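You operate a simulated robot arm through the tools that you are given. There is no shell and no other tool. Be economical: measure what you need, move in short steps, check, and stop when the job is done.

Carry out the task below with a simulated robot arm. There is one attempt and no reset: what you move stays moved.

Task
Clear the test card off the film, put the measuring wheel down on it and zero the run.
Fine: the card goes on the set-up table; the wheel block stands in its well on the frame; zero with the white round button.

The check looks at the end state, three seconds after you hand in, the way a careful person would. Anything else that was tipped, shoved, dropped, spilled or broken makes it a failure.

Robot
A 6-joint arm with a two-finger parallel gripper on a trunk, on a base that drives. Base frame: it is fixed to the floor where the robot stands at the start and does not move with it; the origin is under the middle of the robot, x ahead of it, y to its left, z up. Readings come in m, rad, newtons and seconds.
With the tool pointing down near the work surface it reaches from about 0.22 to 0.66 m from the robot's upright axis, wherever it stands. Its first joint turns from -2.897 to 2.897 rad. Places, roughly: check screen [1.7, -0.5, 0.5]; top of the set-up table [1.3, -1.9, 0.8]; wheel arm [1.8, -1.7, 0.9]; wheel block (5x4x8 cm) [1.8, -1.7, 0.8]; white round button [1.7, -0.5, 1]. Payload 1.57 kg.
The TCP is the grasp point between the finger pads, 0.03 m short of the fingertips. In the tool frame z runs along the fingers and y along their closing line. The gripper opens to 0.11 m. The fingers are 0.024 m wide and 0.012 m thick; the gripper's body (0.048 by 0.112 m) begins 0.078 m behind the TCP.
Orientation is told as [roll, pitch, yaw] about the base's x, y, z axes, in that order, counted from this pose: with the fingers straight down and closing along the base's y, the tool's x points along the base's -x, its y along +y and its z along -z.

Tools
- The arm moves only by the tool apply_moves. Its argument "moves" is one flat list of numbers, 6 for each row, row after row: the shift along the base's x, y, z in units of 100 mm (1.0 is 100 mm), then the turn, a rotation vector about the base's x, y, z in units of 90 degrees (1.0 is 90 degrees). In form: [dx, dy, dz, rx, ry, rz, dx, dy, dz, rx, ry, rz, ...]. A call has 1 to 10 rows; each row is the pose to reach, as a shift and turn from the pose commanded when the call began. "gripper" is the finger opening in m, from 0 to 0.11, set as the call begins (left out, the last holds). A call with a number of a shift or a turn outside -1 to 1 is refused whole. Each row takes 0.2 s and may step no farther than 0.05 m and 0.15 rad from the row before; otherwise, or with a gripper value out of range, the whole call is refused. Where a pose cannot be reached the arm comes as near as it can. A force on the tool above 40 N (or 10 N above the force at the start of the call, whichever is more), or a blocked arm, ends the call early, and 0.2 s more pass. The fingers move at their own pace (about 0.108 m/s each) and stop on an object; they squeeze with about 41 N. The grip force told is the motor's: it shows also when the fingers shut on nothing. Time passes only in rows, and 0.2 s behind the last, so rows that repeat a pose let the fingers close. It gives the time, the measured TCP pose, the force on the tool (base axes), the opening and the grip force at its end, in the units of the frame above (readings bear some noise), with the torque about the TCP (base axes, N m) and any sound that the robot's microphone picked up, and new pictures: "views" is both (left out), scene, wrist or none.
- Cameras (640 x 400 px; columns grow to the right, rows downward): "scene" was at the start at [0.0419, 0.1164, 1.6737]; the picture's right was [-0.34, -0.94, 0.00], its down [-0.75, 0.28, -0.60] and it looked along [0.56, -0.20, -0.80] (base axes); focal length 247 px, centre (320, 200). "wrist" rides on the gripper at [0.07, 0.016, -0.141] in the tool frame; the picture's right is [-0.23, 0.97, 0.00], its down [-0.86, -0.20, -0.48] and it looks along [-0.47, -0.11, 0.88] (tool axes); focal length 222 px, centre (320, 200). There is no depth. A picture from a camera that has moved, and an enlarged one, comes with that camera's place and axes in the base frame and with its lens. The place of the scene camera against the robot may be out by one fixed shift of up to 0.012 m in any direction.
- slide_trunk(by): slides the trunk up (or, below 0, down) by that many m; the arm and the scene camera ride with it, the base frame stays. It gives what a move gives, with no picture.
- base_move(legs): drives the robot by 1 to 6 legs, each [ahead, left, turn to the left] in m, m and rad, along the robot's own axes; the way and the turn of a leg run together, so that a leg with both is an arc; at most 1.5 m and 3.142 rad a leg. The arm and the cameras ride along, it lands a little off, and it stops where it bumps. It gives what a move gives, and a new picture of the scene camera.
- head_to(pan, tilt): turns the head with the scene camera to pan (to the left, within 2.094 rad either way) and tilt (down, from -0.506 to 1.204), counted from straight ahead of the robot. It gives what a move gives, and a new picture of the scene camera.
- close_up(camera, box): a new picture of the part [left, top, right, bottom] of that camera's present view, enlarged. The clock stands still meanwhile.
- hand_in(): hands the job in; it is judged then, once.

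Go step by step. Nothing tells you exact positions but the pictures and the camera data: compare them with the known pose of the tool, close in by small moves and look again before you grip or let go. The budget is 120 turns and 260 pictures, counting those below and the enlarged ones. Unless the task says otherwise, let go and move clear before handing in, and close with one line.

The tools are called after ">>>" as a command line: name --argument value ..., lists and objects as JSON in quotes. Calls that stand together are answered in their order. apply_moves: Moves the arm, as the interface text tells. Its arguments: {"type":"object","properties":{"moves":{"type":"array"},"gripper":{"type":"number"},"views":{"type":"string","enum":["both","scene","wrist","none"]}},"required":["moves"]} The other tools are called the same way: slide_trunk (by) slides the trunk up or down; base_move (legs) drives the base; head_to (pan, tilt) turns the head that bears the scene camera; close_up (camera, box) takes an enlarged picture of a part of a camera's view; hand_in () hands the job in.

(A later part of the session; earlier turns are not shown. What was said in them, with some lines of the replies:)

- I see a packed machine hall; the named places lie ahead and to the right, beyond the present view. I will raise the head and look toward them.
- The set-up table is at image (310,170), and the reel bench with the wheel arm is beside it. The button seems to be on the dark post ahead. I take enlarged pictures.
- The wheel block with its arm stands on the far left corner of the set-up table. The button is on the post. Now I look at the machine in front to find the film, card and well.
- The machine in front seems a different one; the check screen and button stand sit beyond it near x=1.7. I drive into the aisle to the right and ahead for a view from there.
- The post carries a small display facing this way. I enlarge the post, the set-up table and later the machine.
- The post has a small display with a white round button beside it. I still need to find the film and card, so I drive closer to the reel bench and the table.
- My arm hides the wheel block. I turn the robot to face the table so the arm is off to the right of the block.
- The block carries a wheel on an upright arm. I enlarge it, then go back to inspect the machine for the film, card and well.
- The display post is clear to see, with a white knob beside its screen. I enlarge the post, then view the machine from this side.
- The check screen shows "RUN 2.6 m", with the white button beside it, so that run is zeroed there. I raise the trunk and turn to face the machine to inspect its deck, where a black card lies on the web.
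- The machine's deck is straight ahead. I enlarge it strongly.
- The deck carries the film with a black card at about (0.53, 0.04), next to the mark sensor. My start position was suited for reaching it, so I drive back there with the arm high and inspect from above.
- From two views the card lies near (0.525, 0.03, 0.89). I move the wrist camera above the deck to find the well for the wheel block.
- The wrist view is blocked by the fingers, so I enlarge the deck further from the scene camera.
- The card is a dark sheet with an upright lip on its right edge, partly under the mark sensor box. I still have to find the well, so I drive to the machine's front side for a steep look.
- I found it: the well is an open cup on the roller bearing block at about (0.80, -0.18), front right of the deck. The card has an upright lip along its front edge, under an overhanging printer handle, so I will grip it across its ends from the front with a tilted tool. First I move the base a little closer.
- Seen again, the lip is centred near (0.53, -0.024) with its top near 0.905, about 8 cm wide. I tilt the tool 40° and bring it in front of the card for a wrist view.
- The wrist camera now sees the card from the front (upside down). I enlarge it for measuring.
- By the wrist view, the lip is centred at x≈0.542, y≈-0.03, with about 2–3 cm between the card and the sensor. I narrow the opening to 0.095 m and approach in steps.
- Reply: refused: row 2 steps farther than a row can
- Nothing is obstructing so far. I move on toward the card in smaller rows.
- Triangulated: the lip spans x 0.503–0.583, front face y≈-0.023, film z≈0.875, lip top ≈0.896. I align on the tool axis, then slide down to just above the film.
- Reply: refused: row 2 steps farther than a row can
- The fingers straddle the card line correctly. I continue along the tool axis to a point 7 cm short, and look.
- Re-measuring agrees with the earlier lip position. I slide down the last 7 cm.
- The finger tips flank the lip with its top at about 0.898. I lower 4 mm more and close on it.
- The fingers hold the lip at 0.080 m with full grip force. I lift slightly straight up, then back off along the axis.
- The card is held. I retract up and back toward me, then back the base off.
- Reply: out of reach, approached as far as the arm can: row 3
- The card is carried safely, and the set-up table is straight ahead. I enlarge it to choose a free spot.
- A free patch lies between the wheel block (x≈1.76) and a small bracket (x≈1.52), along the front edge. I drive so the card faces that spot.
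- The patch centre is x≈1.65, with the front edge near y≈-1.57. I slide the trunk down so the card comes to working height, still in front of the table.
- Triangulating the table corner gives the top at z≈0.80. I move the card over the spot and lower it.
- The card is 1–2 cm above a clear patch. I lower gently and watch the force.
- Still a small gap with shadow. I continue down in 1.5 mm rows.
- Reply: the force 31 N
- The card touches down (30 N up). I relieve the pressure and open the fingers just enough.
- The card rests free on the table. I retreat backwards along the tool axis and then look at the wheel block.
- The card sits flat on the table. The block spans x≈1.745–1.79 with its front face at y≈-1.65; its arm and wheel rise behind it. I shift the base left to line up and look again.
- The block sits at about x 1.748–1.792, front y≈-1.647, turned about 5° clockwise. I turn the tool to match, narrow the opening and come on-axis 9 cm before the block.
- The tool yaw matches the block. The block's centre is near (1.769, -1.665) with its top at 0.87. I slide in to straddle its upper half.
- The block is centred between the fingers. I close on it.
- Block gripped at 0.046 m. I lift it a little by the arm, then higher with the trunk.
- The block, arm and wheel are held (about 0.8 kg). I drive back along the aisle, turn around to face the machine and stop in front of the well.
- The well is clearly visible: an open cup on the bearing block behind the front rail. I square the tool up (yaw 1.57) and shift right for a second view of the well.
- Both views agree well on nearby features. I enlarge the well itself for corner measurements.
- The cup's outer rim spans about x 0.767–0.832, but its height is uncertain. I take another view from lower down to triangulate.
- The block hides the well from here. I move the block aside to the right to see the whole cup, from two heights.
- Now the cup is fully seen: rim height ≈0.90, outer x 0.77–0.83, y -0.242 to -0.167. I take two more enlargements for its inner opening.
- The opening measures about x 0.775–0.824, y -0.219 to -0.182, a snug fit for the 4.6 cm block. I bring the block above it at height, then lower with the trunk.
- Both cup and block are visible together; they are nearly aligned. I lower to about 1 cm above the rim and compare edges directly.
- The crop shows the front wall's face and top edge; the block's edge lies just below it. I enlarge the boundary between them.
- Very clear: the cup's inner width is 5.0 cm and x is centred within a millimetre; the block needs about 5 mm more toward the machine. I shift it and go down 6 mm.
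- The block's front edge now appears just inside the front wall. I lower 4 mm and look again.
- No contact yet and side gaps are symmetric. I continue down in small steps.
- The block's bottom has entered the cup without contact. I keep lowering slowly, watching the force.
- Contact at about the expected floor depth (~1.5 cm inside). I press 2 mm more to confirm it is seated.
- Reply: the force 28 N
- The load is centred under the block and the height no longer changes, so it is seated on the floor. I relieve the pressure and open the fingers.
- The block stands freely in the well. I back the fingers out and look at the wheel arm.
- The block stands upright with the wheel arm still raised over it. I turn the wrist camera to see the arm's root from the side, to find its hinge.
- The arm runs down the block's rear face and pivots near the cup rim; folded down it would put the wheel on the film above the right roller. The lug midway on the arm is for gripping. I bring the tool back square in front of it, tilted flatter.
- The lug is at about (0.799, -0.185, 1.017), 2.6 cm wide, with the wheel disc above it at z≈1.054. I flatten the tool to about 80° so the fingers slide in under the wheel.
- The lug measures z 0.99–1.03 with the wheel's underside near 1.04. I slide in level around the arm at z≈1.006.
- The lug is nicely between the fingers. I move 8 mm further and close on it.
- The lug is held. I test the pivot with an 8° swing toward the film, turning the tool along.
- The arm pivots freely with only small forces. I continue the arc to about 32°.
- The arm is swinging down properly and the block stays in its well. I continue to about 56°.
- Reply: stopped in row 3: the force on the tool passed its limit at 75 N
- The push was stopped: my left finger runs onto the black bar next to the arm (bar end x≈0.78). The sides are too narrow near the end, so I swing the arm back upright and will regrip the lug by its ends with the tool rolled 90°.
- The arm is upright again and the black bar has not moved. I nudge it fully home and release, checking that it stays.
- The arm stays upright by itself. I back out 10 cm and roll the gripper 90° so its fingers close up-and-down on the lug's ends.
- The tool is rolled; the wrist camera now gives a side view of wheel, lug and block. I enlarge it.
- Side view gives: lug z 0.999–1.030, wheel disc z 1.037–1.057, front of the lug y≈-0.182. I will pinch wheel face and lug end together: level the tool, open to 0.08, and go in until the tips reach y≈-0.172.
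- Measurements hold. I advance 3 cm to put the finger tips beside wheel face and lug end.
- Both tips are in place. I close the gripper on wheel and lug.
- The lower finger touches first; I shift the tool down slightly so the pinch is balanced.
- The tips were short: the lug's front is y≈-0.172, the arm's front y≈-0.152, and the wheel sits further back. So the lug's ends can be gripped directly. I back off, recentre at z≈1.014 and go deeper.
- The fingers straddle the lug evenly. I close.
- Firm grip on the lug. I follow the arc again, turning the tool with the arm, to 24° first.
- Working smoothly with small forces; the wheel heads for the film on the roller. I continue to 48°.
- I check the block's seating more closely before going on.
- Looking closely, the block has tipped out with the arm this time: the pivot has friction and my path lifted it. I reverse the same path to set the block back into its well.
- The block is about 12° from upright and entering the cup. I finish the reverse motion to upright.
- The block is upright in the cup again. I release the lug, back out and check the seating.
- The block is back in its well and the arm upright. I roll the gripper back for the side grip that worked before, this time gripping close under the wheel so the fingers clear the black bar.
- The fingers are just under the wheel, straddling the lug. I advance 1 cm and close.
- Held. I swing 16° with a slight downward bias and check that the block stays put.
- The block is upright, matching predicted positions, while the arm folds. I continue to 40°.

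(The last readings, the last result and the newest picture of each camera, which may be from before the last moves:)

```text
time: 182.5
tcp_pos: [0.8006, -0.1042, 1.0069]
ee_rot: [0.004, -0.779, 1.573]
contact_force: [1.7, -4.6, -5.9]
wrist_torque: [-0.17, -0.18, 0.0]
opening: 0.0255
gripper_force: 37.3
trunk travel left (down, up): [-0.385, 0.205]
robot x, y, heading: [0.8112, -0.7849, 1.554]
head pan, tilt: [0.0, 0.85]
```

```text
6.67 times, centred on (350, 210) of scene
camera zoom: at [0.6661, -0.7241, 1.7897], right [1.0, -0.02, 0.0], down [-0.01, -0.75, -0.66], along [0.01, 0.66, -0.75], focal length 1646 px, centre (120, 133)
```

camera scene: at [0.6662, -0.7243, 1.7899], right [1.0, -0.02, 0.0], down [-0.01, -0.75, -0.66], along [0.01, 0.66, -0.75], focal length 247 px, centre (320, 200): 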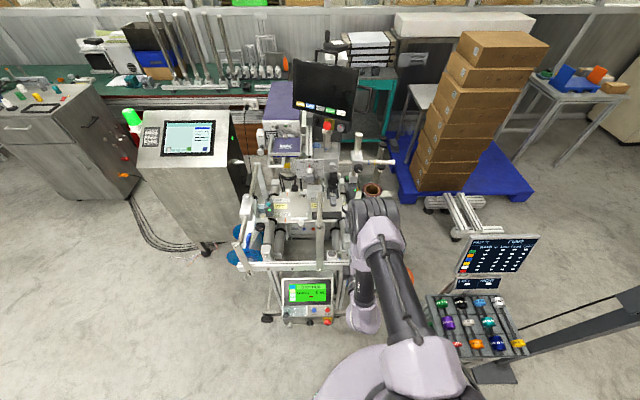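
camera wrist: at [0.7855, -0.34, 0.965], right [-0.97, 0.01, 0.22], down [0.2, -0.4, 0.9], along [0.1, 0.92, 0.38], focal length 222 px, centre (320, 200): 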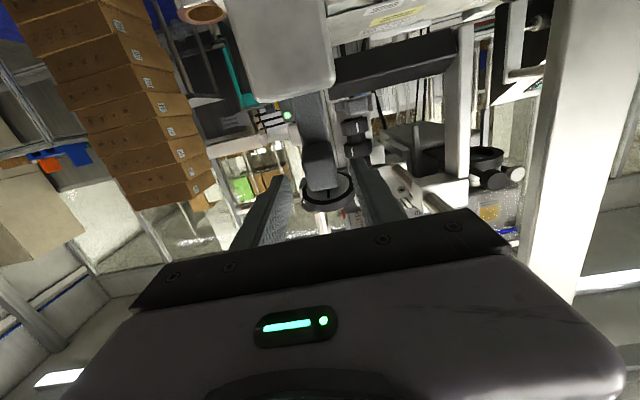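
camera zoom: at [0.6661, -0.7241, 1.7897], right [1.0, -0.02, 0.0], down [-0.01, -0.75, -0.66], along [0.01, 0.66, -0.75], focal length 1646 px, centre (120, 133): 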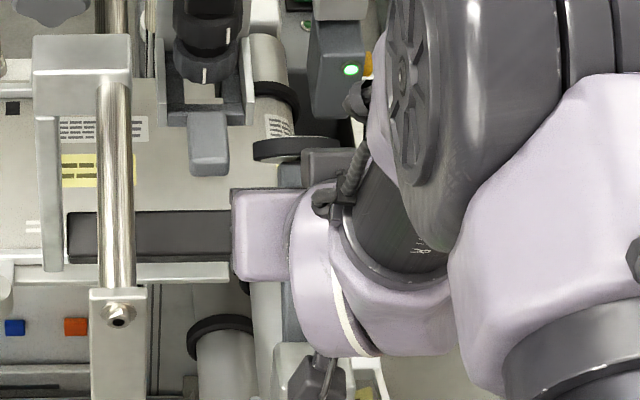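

The block seems to lean slightly (~9°) now. I press the arm down 5 mm to reseat it and look.

>>> apply_moves --moves '[0, -0.01, -0.03, 0, 0, 0, 0, -0.02, -0.06, 0, 0, 0]' --views "none"

>>> close_up --camera "wrist" --box '[200, 0, 440, 210]'

>>> close_up --camera "scene" --box '[320, 215, 380, 255]'

```text
time: 183.1
tcp_pos: [0.8002, -0.1054, 1.002]
ee_rot: [0.007, -0.78, 1.575]
contact_force: [0.3, 1.2, -1.7]
wrist_torque: [0.25, -0.13, 0.07]
opening: 0.0255
gripper_force: 36.8
trunk travel left (down, up): [-0.385, 0.205]
robot x, y, heading: [0.813, -0.7879, 1.555]
head pan, tilt: [0.0, 0.85]
```

```text
1.90 times, centred on (320, 105) of wrist
camera zoom: at [0.7849, -0.2541, 1.0535], right [-0.97, 0.16, 0.16], down [0.2, 0.27, 0.94], along [0.1, 0.95, -0.3], focal length 423 px, centre (320, 381)
```

zoom: 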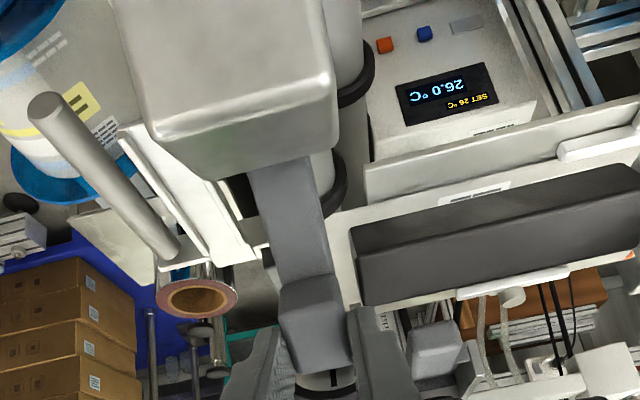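

```text
10.00 times, centred on (350, 235) of scene
camera zoom: at [0.6661, -0.7234, 1.7898], right [1.0, -0.02, 0.0], down [-0.01, -0.75, -0.66], along [0.01, 0.66, -0.75], focal length 2470 px, centre (20, -150)
```

zoom: 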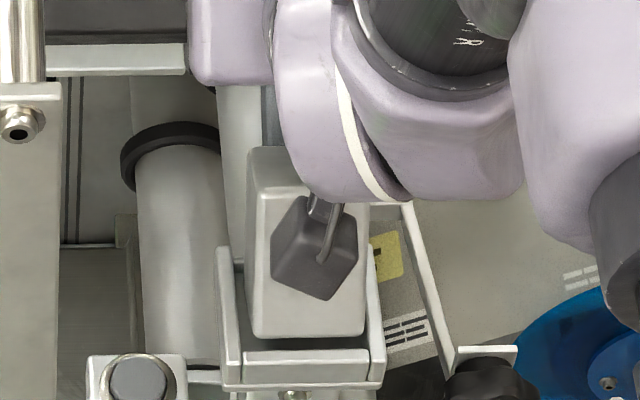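

The block is leaning with the arm, so pivot friction slightly exceeds the block's weight hold. I go back to 16°, where it was seated, and will then swing while pulling slightly toward the front wall so the cup holds the block.

>>> apply_moves --moves '[0, -0.13, 0.128, 0.0889, 0, 0, 0, -0.288, 0.173, 0.1778, 0, 0, 0, -0.451, 0.194, 0.2667, 0, 0]' --views "none"

>>> close_up --camera "wrist" --box '[200, 0, 440, 210]'

>>> close_up --camera "scene" --box '[320, 215, 380, 255]'

```text
time: 183.9
tcp_pos: [0.8023, -0.1518, 1.0219]
ee_rot: [0.004, -1.201, 1.571]
contact_force: [0.4, 0.7, 0.0]
wrist_torque: [0.1, -0.03, -0.13]
opening: 0.0257
gripper_force: 36.8
trunk travel left (down, up): [-0.385, 0.205]
robot x, y, heading: [0.8112, -0.7877, 1.554]
head pan, tilt: [0.0, 0.85]
```

```text
1.90 times, centred on (320, 105) of wrist
camera zoom: at [0.7853, -0.3079, 1.008], right [-0.97, 0.08, 0.21], down [0.2, -0.14, 0.97], along [0.1, 0.99, 0.12], focal length 423 px, centre (320, 381)
```

zoom: 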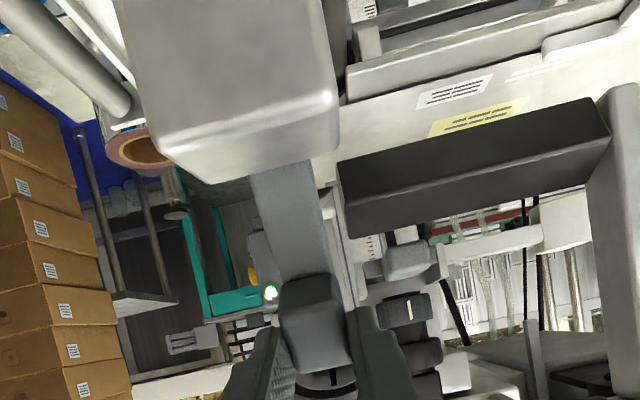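

```text
10.00 times, centred on (350, 235) of scene
camera zoom: at [0.6663, -0.7241, 1.7899], right [1.0, -0.02, 0.0], down [-0.01, -0.75, -0.66], along [0.01, 0.66, -0.75], focal length 2470 px, centre (20, -150)
```

zoom: 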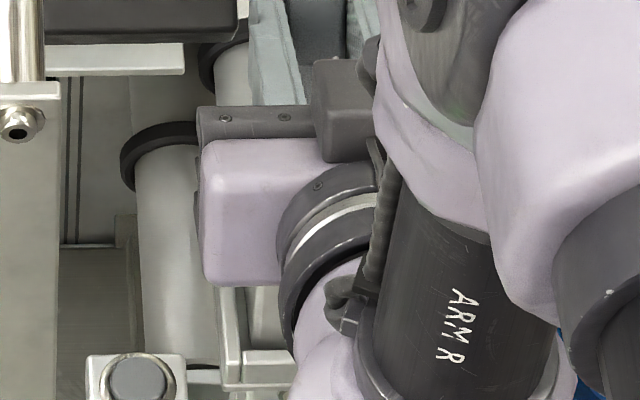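

I press slightly down and toward the front to seat it fully at this angle.

>>> apply_moves --moves '[0, -0.02, -0.03, 0, 0, 0, 0, -0.03, -0.05, 0, 0, 0]' --views "none"

>>> close_up --camera "wrist" --box '[200, 0, 440, 210]'

```text
time: 184.5
tcp_pos: [0.8013, -0.1533, 1.0191]
ee_rot: [0.0, -1.205, 1.577]
contact_force: [2.5, 9.3, 23.5]
wrist_torque: [0.81, -0.12, -0.14]
opening: 0.0258
gripper_force: 37.4
trunk travel left (down, up): [-0.385, 0.205]
robot x, y, heading: [0.8106, -0.7866, 1.552]
head pan, tilt: [0.0, 0.85]
```

```text
1.90 times, centred on (320, 105) of wrist
camera zoom: at [0.7854, -0.3105, 1.0047], right [-0.97, 0.07, 0.21], down [0.2, -0.14, 0.97], along [0.1, 0.99, 0.12], focal length 423 px, centre (320, 381)
```

zoom: 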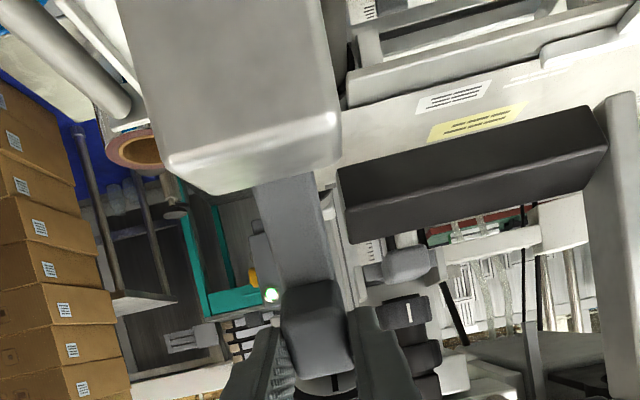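

Pressed down, the block stays within the cup. I proceed in 8° steps keeping downward force.

>>> apply_moves --moves '[0, 0.082, 0.004, -0.0444, 0, 0, 0, 0.163, -0.006, -0.0889, 0, 0]' --views "none"

>>> apply_moves --moves '[0, 0.08, -0.02, -0.0444, 0, 0, 0, 0.158, -0.045, -0.0889, 0, 0]' --views "none"

>>> close_up --camera "wrist" --box '[200, 0, 440, 210]'

>>> close_up --camera "scene" --box '[320, 215, 380, 255]'

```text
time: 185.1
tcp_pos: [0.8011, -0.1384, 1.0153]
ee_rot: [0.004, -1.057, 1.574]
contact_force: [2.6, 3.2, 6.9]
wrist_torque: [0.09, -0.03, -0.04]
opening: 0.0257
gripper_force: 37.0
trunk travel left (down, up): [-0.385, 0.205]
robot x, y, heading: [0.8138, -0.784, 1.551]
head pan, tilt: [0.0, 0.85]
```

```text
time: 185.7
tcp_pos: [0.8007, -0.1242, 1.0119]
ee_rot: [0.006, -0.916, 1.573]
contact_force: [2.8, -6.2, 4.4]
wrist_torque: [-0.85, -0.02, -0.14]
opening: 0.0253
gripper_force: 36.9
trunk travel left (down, up): [-0.385, 0.205]
robot x, y, heading: [0.8116, -0.7872, 1.551]
head pan, tilt: [0.0, 0.85]
```

```text
1.90 times, centred on (320, 105) of wrist
camera zoom: at [0.7851, -0.2781, 1.042], right [-0.97, 0.13, 0.18], down [0.2, 0.14, 0.97], along [0.1, 0.98, -0.16], focal length 423 px, centre (320, 381)
```

zoom: 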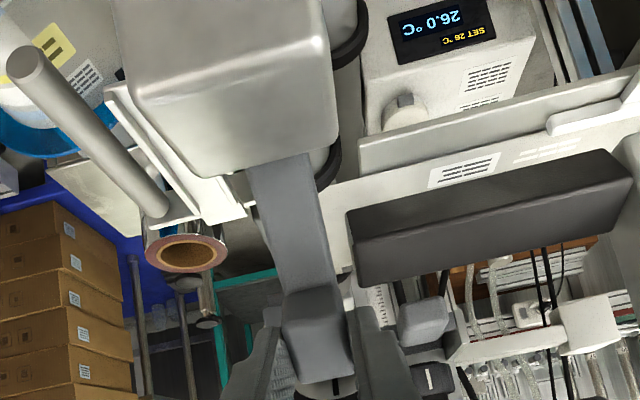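

```text
10.00 times, centred on (350, 235) of scene
camera zoom: at [0.6665, -0.7259, 1.7899], right [1.0, -0.02, 0.0], down [-0.01, -0.75, -0.66], along [0.01, 0.66, -0.75], focal length 2470 px, centre (20, -150)
```

zoom: 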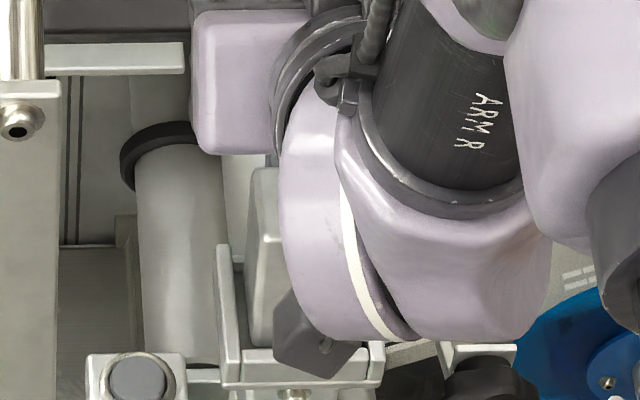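

The block leans about 17° now. The pivot may be damped rather than stiff, so I hold still for two seconds to see whether the block settles back.

>>> apply_moves --moves '[0, 0, -0.02, 0, 0, 0, 0, 0, -0.02, 0, 0, 0, 0, 0, -0.02, 0, 0, 0, 0, 0, -0.02, 0, 0, 0, 0, 0, -0.02, 0, 0, 0, 0, 0, -0.02, 0, 0, 0, 0, 0, -0.02, 0, 0, 0, 0, 0, -0.02, 0, 0, 0, 0, 0, -0.02, 0, 0, 0, 0, 0, -0.02, 0, 0, 0]' --views "none"

>>> close_up --camera "wrist" --box '[200, 0, 440, 210]'

```text
time: 187.9
tcp_pos: [0.8001, -0.1214, 1.0091]
ee_rot: [0.005, -0.921, 1.575]
contact_force: [0.6, 1.4, -2.3]
wrist_torque: [0.14, -0.07, 0.04]
opening: 0.0253
gripper_force: 36.8
trunk travel left (down, up): [-0.385, 0.205]
robot x, y, heading: [0.8161, -0.7882, 1.554]
head pan, tilt: [0.0, 0.85]
```

```text
1.90 times, centred on (320, 105) of wrist
camera zoom: at [0.785, -0.2765, 1.0398], right [-0.97, 0.13, 0.18], down [0.2, 0.14, 0.97], along [0.1, 0.98, -0.16], focal length 423 px, centre (320, 381)
```

zoom: 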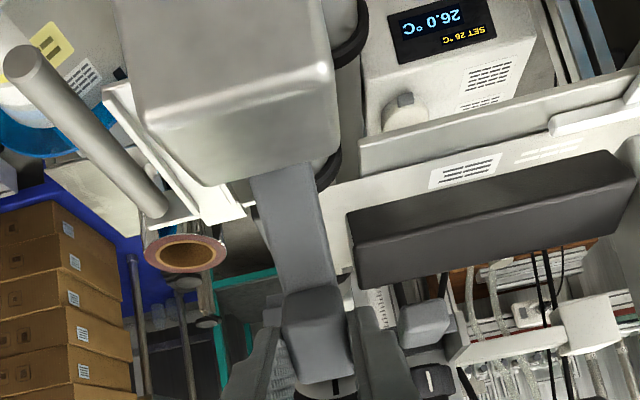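

Pressing down tips it more, since the pivot lies behind the block's rear edge. So I swing back upright on the unbiased path to reseat the block.

>>> apply_moves --moves '[0, -0.07, 0.07, 0.0444, 0, 0, 0, -0.128, 0.115, 0.0889, 0, 0, 0, -0.21, 0.13, 0.1333, 0, 0, 0, -0.291, 0.138, 0.1778, 0, 0, 0, -0.373, 0.14, 0.2222, 0, 0, 0, -0.456, 0.138, 0.2667, 0, 0, 0, -0.538, 0.128, 0.3111, 0, 0, 0, -0.618, 0.115, 0.3556, 0, 0]' --views "none"

>>> close_up --camera "wrist" --box '[200, 0, 440, 210]'

>>> close_up --camera "scene" --box '[320, 205, 380, 255]'

```text
time: 189.7
tcp_pos: [0.8012, -0.1825, 1.0219]
ee_rot: [-0.009, -1.481, 1.59]
contact_force: [-0.1, -0.1, -4.1]
wrist_torque: [-0.04, 0.0, -0.07]
opening: 0.0259
gripper_force: 37.0
trunk travel left (down, up): [-0.385, 0.205]
robot x, y, heading: [0.816, -0.7881, 1.551]
head pan, tilt: [0.0, 0.85]
```

```text
1.90 times, centred on (320, 105) of wrist
camera zoom: at [0.7847, -0.3296, 0.9644], right [-0.97, 0.01, 0.23], down [0.2, -0.4, 0.89], along [0.1, 0.92, 0.39], focal length 423 px, centre (320, 381)
```

zoom: 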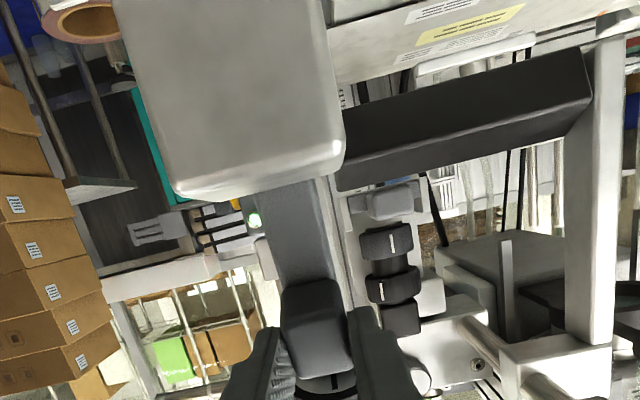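

```text
8.00 times, centred on (350, 230) of scene
camera zoom: at [0.666, -0.7237, 1.7898], right [1.0, -0.02, 0.0], down [-0.01, -0.75, -0.66], along [0.01, 0.66, -0.75], focal length 1976 px, centre (80, -40)
```

zoom: 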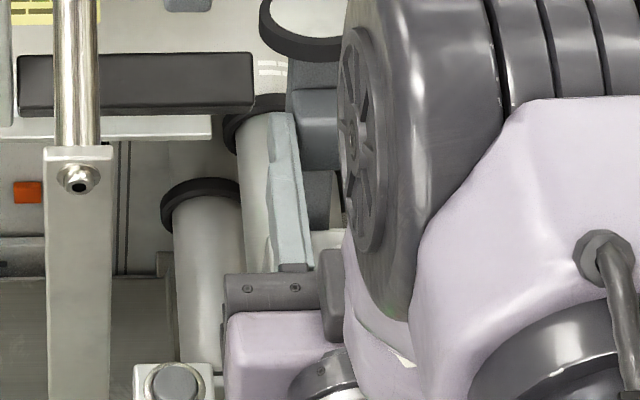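

The block is upright again. I now swing to 48° in one smooth motion on the neutral path, without pressing, and check.

>>> apply_moves --moves '[0, 0.162, 0.023, -0.0889, 0, 0, 0, 0.327, 0.023, -0.1778, 0, 0, 0, 0.49, -0.005, -0.2667, 0, 0, 0, 0.648, -0.057, -0.3556, 0, 0, 0, 0.798, -0.133, -0.4444, 0, 0, 0, 0.938, -0.225, -0.5333, 0, 0]' --views "none"

>>> close_up --camera "wrist" --box '[200, 0, 440, 210]'

>>> close_up --camera "scene" --box '[320, 205, 380, 255]'

```text
time: 191.1
tcp_pos: [0.7999, -0.0914, 0.9976]
ee_rot: [0.005, -0.64, 1.573]
contact_force: [-0.9, -10.9, -10.3]
wrist_torque: [-0.48, 0.09, -0.26]
opening: 0.0257
gripper_force: 36.1
trunk travel left (down, up): [-0.385, 0.205]
robot x, y, heading: [0.8131, -0.7851, 1.551]
head pan, tilt: [0.0, 0.85]
```

```text
1.90 times, centred on (320, 105) of wrist
camera zoom: at [0.7847, -0.2311, 1.0703], right [-0.97, 0.18, 0.14], down [0.2, 0.4, 0.89], along [0.1, 0.9, -0.43], focal length 423 px, centre (320, 381)
```

zoom: 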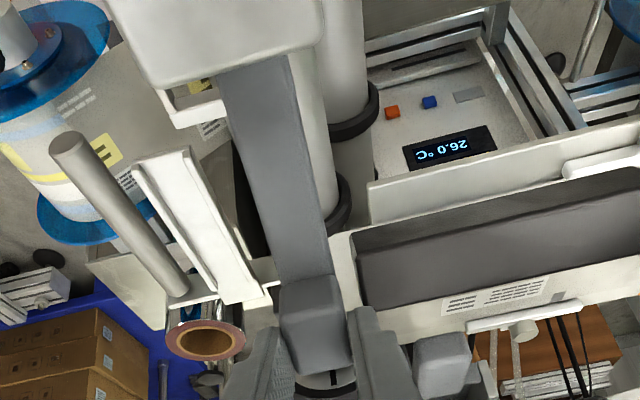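

```text
8.00 times, centred on (350, 230) of scene
camera zoom: at [0.6659, -0.725, 1.7899], right [1.0, -0.02, 0.0], down [-0.01, -0.75, -0.66], along [0.01, 0.66, -0.75], focal length 1976 px, centre (80, -40)
```

zoom: 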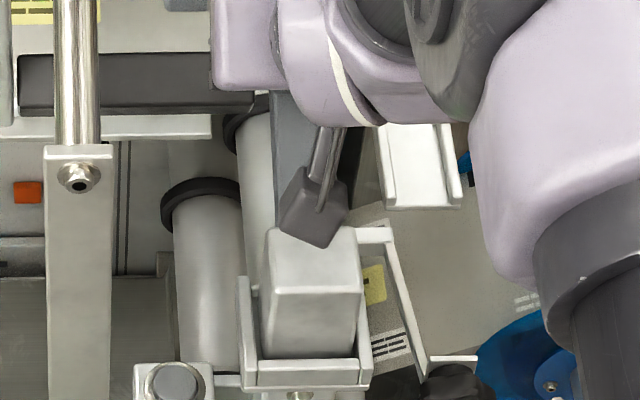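

Success: the block stands upright while the arm is at 48°. The fingers are about to reach the bar, so I release here and see whether the arm stays or drops.

>>> apply_moves --moves '[0, 0, 0, 0, 0, 0, 0, 0, 0, 0, 0, 0]' --gripper 0.05 --views "none"

>>> close_up --camera "wrist" --box '[200, 0, 440, 210]'

```text
time: 191.7
tcp_pos: [0.8, -0.0891, 1.0002]
ee_rot: [0.006, -0.642, 1.573]
contact_force: [0.0, -0.2, -0.1]
wrist_torque: [-0.01, -0.01, 0.0]
opening: 0.0499
gripper_force: 0.0
trunk travel left (down, up): [-0.385, 0.205]
robot x, y, heading: [0.8093, -0.7849, 1.555]
head pan, tilt: [0.0, 0.85]
```

```text
1.90 times, centred on (320, 105) of wrist
camera zoom: at [0.7848, -0.23, 1.0704], right [-0.97, 0.18, 0.14], down [0.2, 0.4, 0.89], along [0.1, 0.9, -0.42], focal length 423 px, centre (320, 381)
```

zoom: 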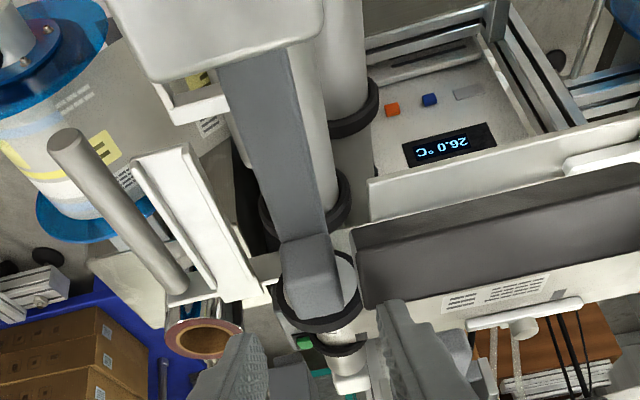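

The arm has dropped forward by itself; the wheel seems to lie on the film over the roller. I back the tool away and look from above.

>>> apply_moves --moves '[0, -0.25, 0.35, 0, 0, 0, 0, -0.5, 0.7, 0, 0, 0, 0.1, -0.8, 1.0, 0, 0, 0, 0.5, -1.0, 1.0, 0, 0, 0, 0.9, -1.0, 1.0, 0, 0, 0]' --views "none"

>>> apply_moves --moves '[0.3, -0.4, 0, 0, 0, 0, 0.6, -0.8, 0, 0, 0, 0, 0.9, -1.0, 0, 0, 0, 0]' --views "none"

>>> close_up --camera "scene" --box '[310, 190, 390, 250]'

>>> close_up --camera "wrist" --box '[340, 60, 520, 200]'

```text
time: 192.9
tcp_pos: [0.8929, -0.1905, 1.0978]
ee_rot: [0.007, -0.642, 1.573]
contact_force: [0.6, -0.3, 0.1]
wrist_torque: [-0.01, 0.01, -0.01]
opening: 0.0503
gripper_force: 0.0
trunk travel left (down, up): [-0.385, 0.205]
robot x, y, heading: [0.8104, -0.7868, 1.553]
head pan, tilt: [0.0, 0.85]
```

```text
time: 193.7
tcp_pos: [0.9824, -0.2924, 1.098]
ee_rot: [0.008, -0.643, 1.571]
contact_force: [0.5, -0.6, -0.2]
wrist_torque: [0.01, 0.02, 0.01]
opening: 0.0499
gripper_force: 0.0
trunk travel left (down, up): [-0.385, 0.205]
robot x, y, heading: [0.8127, -0.7861, 1.548]
head pan, tilt: [0.0, 0.85]
```

```text
6.67 times, centred on (350, 220) of scene
camera zoom: at [0.6678, -0.725, 1.79], right [1.0, -0.02, 0.0], down [-0.01, -0.75, -0.66], along [0.01, 0.66, -0.75], focal length 1646 px, centre (120, 67)
```

zoom: 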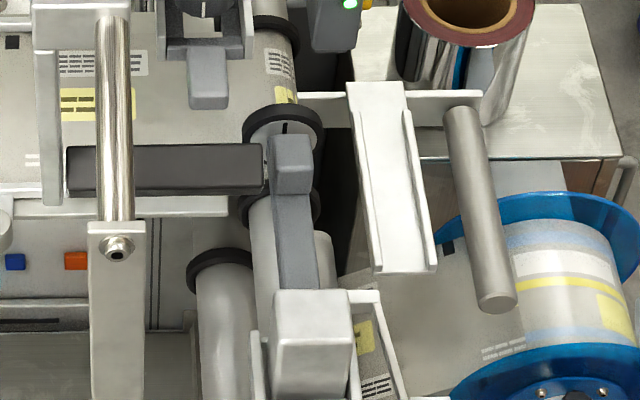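

```text
2.86 times, centred on (430, 130) of wrist
camera zoom: at [0.9667, -0.4313, 1.1702], right [-0.97, 0.18, 0.14], down [0.2, 0.4, 0.89], along [0.1, 0.9, -0.43], focal length 635 px, centre (6, 400)
```

zoom: 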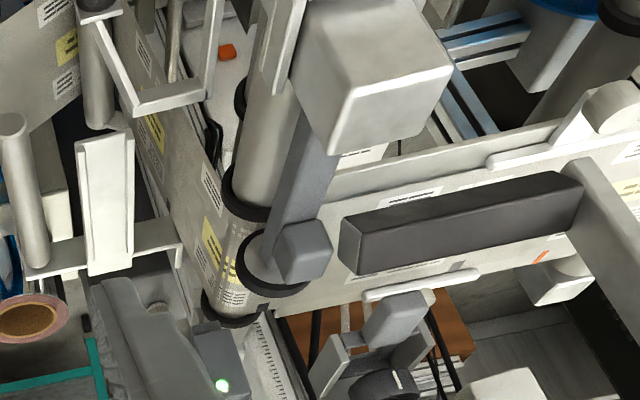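

The wheel lies on the film over the roller and the block stands upright in its well. Now I raise the trunk and drive to the check screen post for the zero button.

>>> slide_trunk --by 0.2

>>> base_move --legs '[[-0.28, 0, 0.02], [0, -0.75, 0]]'

>>> head_to --pan -0.2 --tilt 0.85

```text
time: 195.9
tcp_pos: [0.9801, -0.2906, 1.2981]
ee_rot: [0.007, -0.642, 1.573]
contact_force: [0.9, -1.4, 0.1]
wrist_torque: [-0.03, -0.01, -0.03]
opening: 0.0501
gripper_force: 0.2
trunk travel left (down, up): [-0.585, 0.005]
robot x, y, heading: [0.8071, -0.7851, 1.555]
head pan, tilt: [0.0, 0.85]
```

```text
time: 201.5
tcp_pos: [1.7118, -0.5593, 1.2986]
ee_rot: [0.005, -0.642, 1.6]
contact_force: [0.2, -0.4, -0.1]
wrist_torque: [0.02, 0.0, 0.01]
opening: 0.0502
gripper_force: 0.1
trunk travel left (down, up): [-0.585, 0.005]
robot x, y, heading: [1.5581, -1.061, 1.585]
head pan, tilt: [0.0, 0.85]
camera scene: at [1.4098, -1.0013, 1.9899], right [1.0, 0.01, 0.0], down [0.01, -0.75, -0.66], along [-0.01, 0.66, -0.75], focal length 247 px, centre (320, 200)
```

scene: 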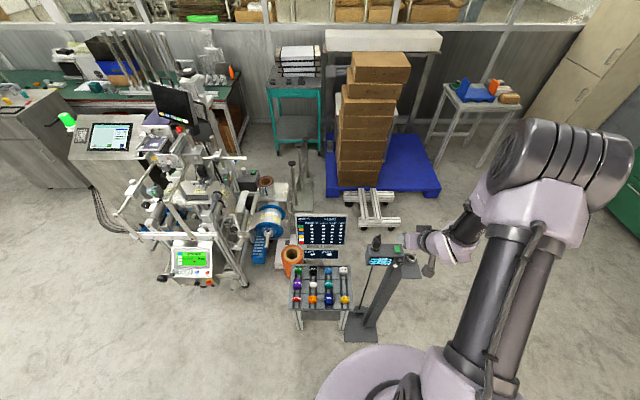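

```text
time: 202.2
tcp_pos: [1.7131, -0.5587, 1.2989]
ee_rot: [0.004, -0.643, 1.6]
contact_force: [0.1, -0.3, 0.2]
wrist_torque: [0.0, -0.02, 0.01]
opening: 0.0503
gripper_force: 0.0
trunk travel left (down, up): [-0.585, 0.005]
robot x, y, heading: [1.5596, -1.0576, 1.581]
head pan, tilt: [-0.201, 0.85]
camera scene: at [1.4256, -1.0027, 1.9899], right [0.98, -0.19, 0.0], down [-0.14, -0.74, -0.66], along [0.13, 0.65, -0.75], focal length 247 px, centre (320, 200)
```

scene: 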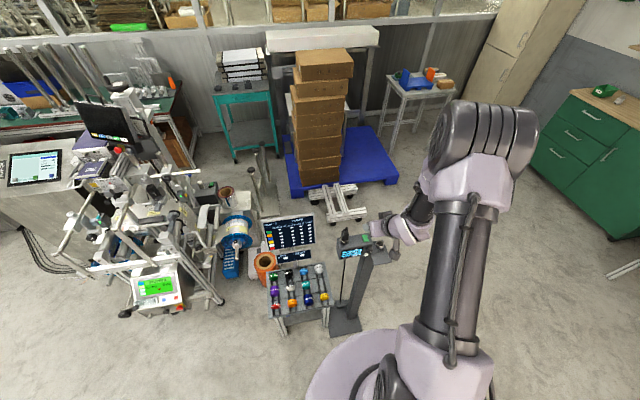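

>>> close_up --camera "scene" --box '[325, 220, 397, 270]'

>>> close_up --camera "wrist" --box '[240, 0, 480, 200]'

```text
8.00 times, centred on (361, 245) of scene
camera zoom: at [1.4256, -1.0027, 1.9899], right [0.98, -0.19, 0.0], down [-0.14, -0.74, -0.66], along [0.13, 0.65, -0.75], focal length 1976 px, centre (-8, -160)
```

zoom: 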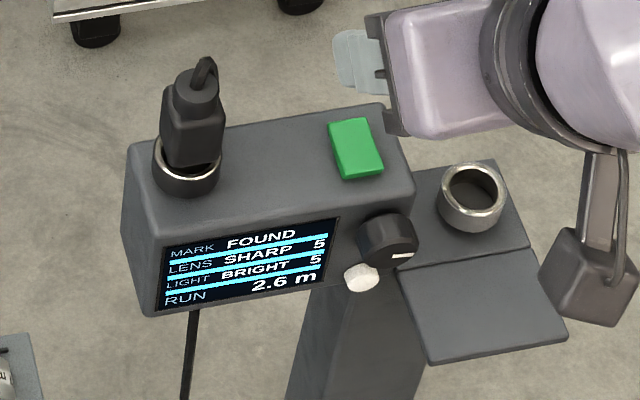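

```text
2.00 times, centred on (360, 100) of wrist
camera zoom: at [1.7009, -0.6993, 1.3702], right [-0.98, 0.15, 0.14], down [0.19, 0.41, 0.89], along [0.08, 0.9, -0.43], focal length 444 px, centre (240, 400)
```

zoom: 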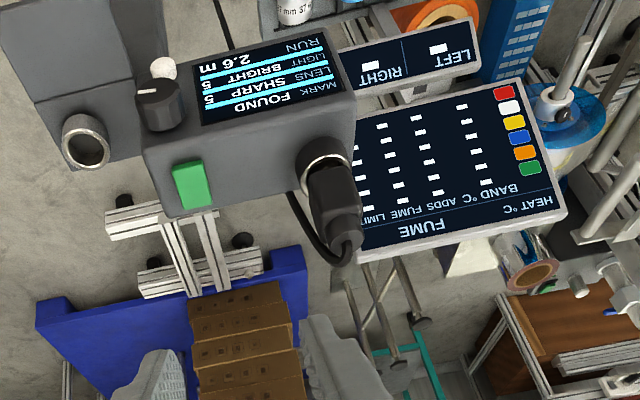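

The button is on the screen's front face at about (1.74, -0.503, 0.99), below the black knob. I close the fingers, level the tool in front of it and lower the trunk.

>>> apply_moves --moves '[0.05, -0.18, 0, 0.095, 0, 0, 0.1, -0.36, 0, 0.19, 0, 0, 0.15, -0.54, 0, 0.285, 0, 0, 0.2, -0.72, 0, 0.38, 0, 0, 0.25, -0.9, 0, 0.475, 0, 0]' --gripper 0.0 --views "none"

>>> slide_trunk --by -0.27

>>> close_up --camera "wrist" --box '[200, 40, 440, 210]'

>>> close_up --camera "scene" --box '[330, 180, 426, 240]'

```text
time: 203.4
tcp_pos: [1.7374, -0.6489, 1.2975]
ee_rot: [-0.104, -1.39, 1.702]
contact_force: [0.0, -0.1, -0.6]
wrist_torque: [-0.03, 0.0, 0.01]
opening: 0.0002
gripper_force: 21.1
trunk travel left (down, up): [-0.585, 0.005]
robot x, y, heading: [1.554, -1.0629, 1.582]
head pan, tilt: [-0.201, 0.85]
```

```text
time: 206.2
tcp_pos: [1.7369, -0.6489, 1.027]
ee_rot: [-0.108, -1.388, 1.708]
contact_force: [0.5, 0.8, -0.7]
wrist_torque: [0.03, -0.01, -0.01]
opening: 0.0001
gripper_force: 21.0
trunk travel left (down, up): [-0.315, 0.275]
robot x, y, heading: [1.5568, -1.0583, 1.579]
head pan, tilt: [-0.201, 0.85]
```

```text
2.35 times, centred on (320, 125) of wrist
camera zoom: at [1.7262, -0.8004, 0.985], right [-0.98, 0.01, 0.2], down [0.19, -0.31, 0.93], along [0.08, 0.95, 0.3], focal length 523 px, centre (320, 376)
```

zoom: 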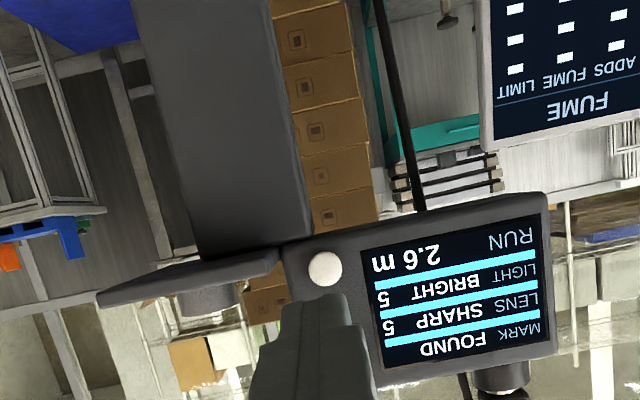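

```text
6.67 times, centred on (378, 210) of scene
camera zoom: at [1.4255, -1.0028, 1.7199], right [0.98, -0.19, 0.0], down [-0.14, -0.74, -0.66], along [0.13, 0.65, -0.75], focal length 1646 px, centre (-67, 133)
```

zoom: 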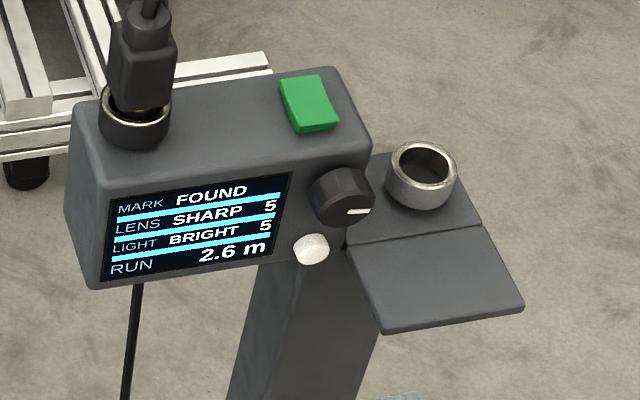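

Two-view measurement puts the button at (1.736, -0.515, 1.014). I bring the closed finger tips in front of it, slightly low so they clear the knob.

>>> apply_moves --moves '[0, 0.3, -0.06, 0, 0, 0, 0, 0.6, -0.12, 0, 0, 0, 0, 0.85, -0.12, 0, 0, 0]' --views "none"

>>> close_up --camera "scene" --box '[342, 190, 414, 240]'

>>> close_up --camera "wrist" --box '[240, 60, 400, 200]'

```text
time: 207.0
tcp_pos: [1.7374, -0.5635, 1.0158]
ee_rot: [-0.104, -1.387, 1.702]
contact_force: [-1.0, 0.0, -0.7]
wrist_torque: [-0.01, 0.0, 0.01]
opening: 0.0002
gripper_force: 21.1
trunk travel left (down, up): [-0.315, 0.275]
robot x, y, heading: [1.5592, -1.0568, 1.577]
head pan, tilt: [-0.201, 0.85]
```

```text
8.00 times, centred on (378, 215) of scene
camera zoom: at [1.4251, -1.0022, 1.7198], right [0.98, -0.19, 0.0], down [-0.14, -0.74, -0.66], along [0.13, 0.65, -0.75], focal length 1976 px, centre (-144, 80)
```

zoom: 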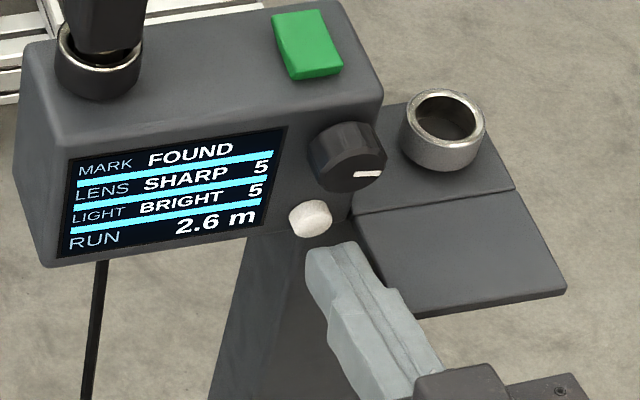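

```text
2.86 times, centred on (320, 130) of wrist
camera zoom: at [1.7256, -0.7151, 0.9733], right [-0.98, 0.01, 0.2], down [0.19, -0.31, 0.93], along [0.08, 0.95, 0.3], focal length 635 px, centre (320, 400)
```

zoom: 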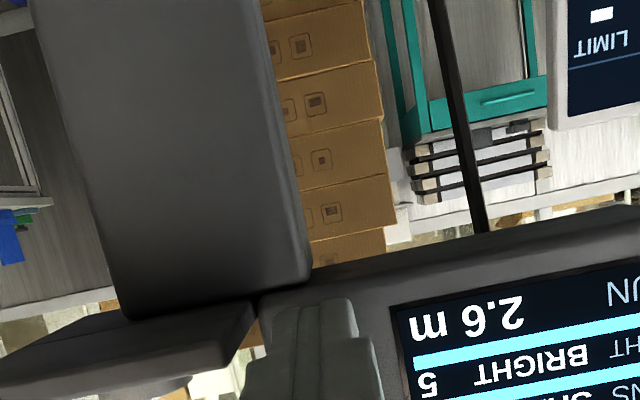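

The tip is about 5 mm right of the button centre. I correct and creep forward.

>>> apply_moves --moves '[-0.05, 0.0, 0.02, 0, 0, 0, -0.05, 0.07, 0.02, 0, 0, 0, -0.05, 0.11, 0.02, 0, 0, 0]' --views "none"

>>> close_up --camera "scene" --box '[342, 190, 414, 240]'

```text
time: 207.8
tcp_pos: [1.7335, -0.5516, 1.0183]
ee_rot: [-0.108, -1.386, 1.704]
contact_force: [0.4, -0.8, -0.1]
wrist_torque: [0.02, 0.0, 0.02]
opening: 0.0
gripper_force: 21.7
trunk travel left (down, up): [-0.315, 0.275]
robot x, y, heading: [1.5555, -1.064, 1.58]
head pan, tilt: [-0.201, 0.85]
```

```text
8.00 times, centred on (378, 215) of scene
camera zoom: at [1.4254, -1.0027, 1.7199], right [0.98, -0.19, 0.0], down [-0.14, -0.74, -0.66], along [0.13, 0.65, -0.75], focal length 1976 px, centre (-144, 80)
```

zoom: 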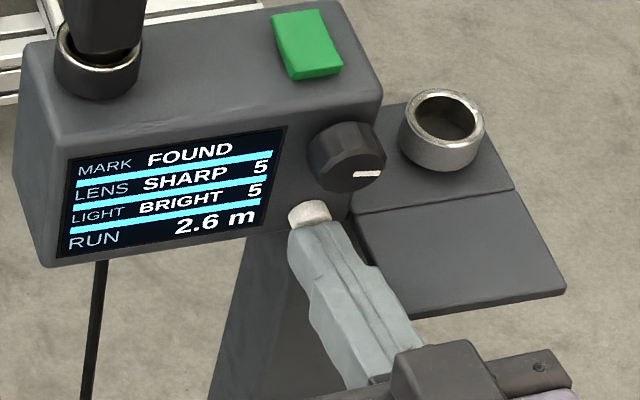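

Well aligned. I press forward in small steps.

>>> apply_moves --moves '[0, 0.02, 0, 0, 0, 0, 0, 0.04, 0, 0, 0, 0, 0, 0.06, 0, 0, 0, 0]' --views "none"

>>> close_up --camera "scene" --box '[342, 190, 414, 240]'

```text
time: 208.6
tcp_pos: [1.7331, -0.5469, 1.0186]
ee_rot: [-0.105, -1.386, 1.704]
contact_force: [-0.4, -3.4, -0.6]
wrist_torque: [0.02, 0.03, -0.02]
opening: 0.0001
gripper_force: 21.0
trunk travel left (down, up): [-0.315, 0.275]
robot x, y, heading: [1.5569, -1.0592, 1.578]
head pan, tilt: [-0.201, 0.85]
heard: click
```

```text
8.00 times, centred on (378, 215) of scene
camera zoom: at [1.4255, -1.0036, 1.7199], right [0.98, -0.19, 0.0], down [-0.14, -0.74, -0.66], along [0.13, 0.65, -0.75], focal length 1976 px, centre (-144, 80)
```

zoom: 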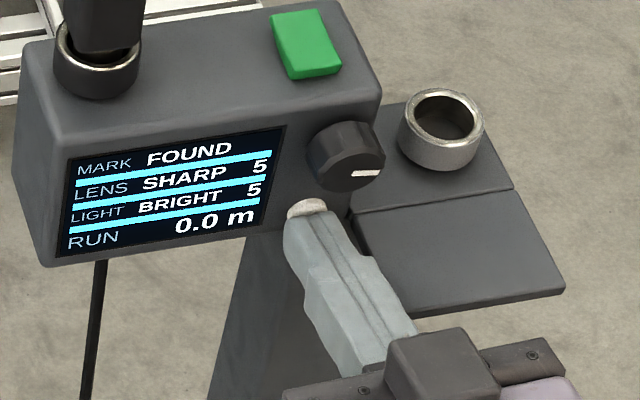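

A click was heard and the screen shows "RUN 0.0 m". I withdraw the fingers and take a last look at the machine and the screen.

>>> apply_moves --moves '[0, -0.3, 0, 0, 0, 0, 0, -0.7, 0, 0, 0, 0, 0, -1.0, 0, 0, 0, 0]' --views "none"

>>> close_up --camera "scene" --box '[330, 180, 426, 240]'

>>> head_to --pan 0.65 --tilt 0.6

```text
time: 209.4
tcp_pos: [1.7334, -0.6479, 1.0184]
ee_rot: [-0.109, -1.387, 1.705]
contact_force: [0.2, -0.7, 0.5]
wrist_torque: [-0.05, 0.01, -0.01]
opening: 0.0
gripper_force: 21.2
trunk travel left (down, up): [-0.315, 0.275]
robot x, y, heading: [1.5576, -1.0607, 1.58]
head pan, tilt: [-0.201, 0.85]
```

```text
6.67 times, centred on (378, 210) of scene
camera zoom: at [1.4259, -1.0036, 1.7199], right [0.98, -0.19, 0.0], down [-0.14, -0.74, -0.66], along [0.13, 0.65, -0.75], focal length 1646 px, centre (-67, 133)
```

zoom: 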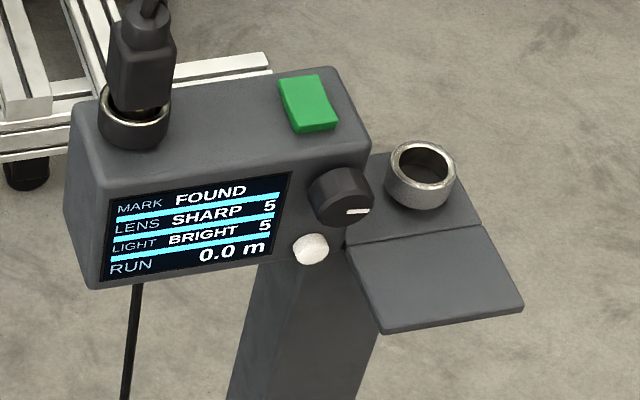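

```text
time: 210.6
tcp_pos: [1.732, -0.647, 1.0174]
ee_rot: [-0.106, -1.385, 1.705]
contact_force: [0.1, 0.5, 0.0]
wrist_torque: [0.03, 0.02, 0.02]
opening: 0.0
gripper_force: 20.8
trunk travel left (down, up): [-0.315, 0.275]
robot x, y, heading: [1.5574, -1.057, 1.583]
head pan, tilt: [0.649, 0.6]
camera scene: at [1.3566, -1.0096, 1.7407], right [0.79, 0.61, 0.0], down [0.35, -0.45, -0.82], along [-0.5, 0.65, -0.57], focal length 247 px, centre (320, 200)
```

scene: 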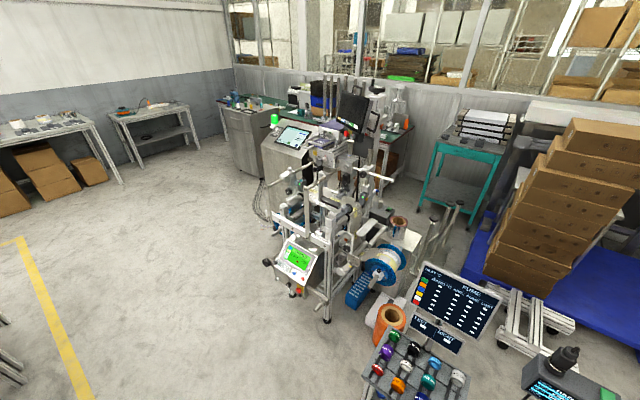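

The run reads 0.0 m. I check once more that the wheel and block are in place on the machine.

>>> close_up --camera "scene" --box '[310, 190, 382, 240]'

```text
8.00 times, centred on (346, 215) of scene
camera zoom: at [1.3566, -1.0096, 1.7407], right [0.79, 0.61, 0.0], down [0.35, -0.45, -0.82], along [-0.5, 0.65, -0.57], focal length 1976 px, centre (112, 80)
```

zoom: 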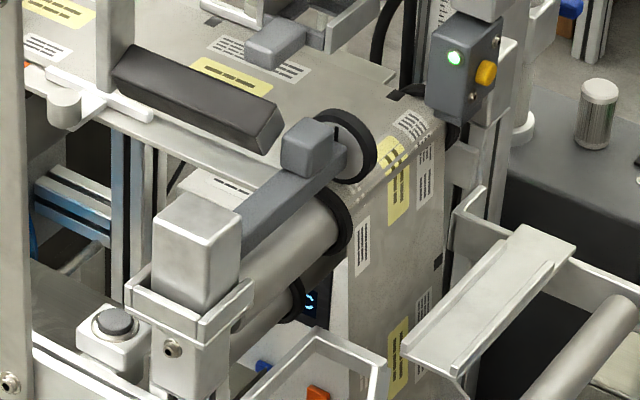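

The block stands upright in its well, the wheel rests on the film, the card lies on the set-up table, and the screen reads 0.0 m. I hand in.

>>> hand_in

```text
The job is handed in.
```

The test card is on the set-up table, the measuring wheel rests on the film with its block in the well, and the run reads 0.0 m. While I was lowering the wheel arm, the block tipped in the well more than once and a finger hit the black bar beside it. I reseated the block upright, and the bar looked unmoved.
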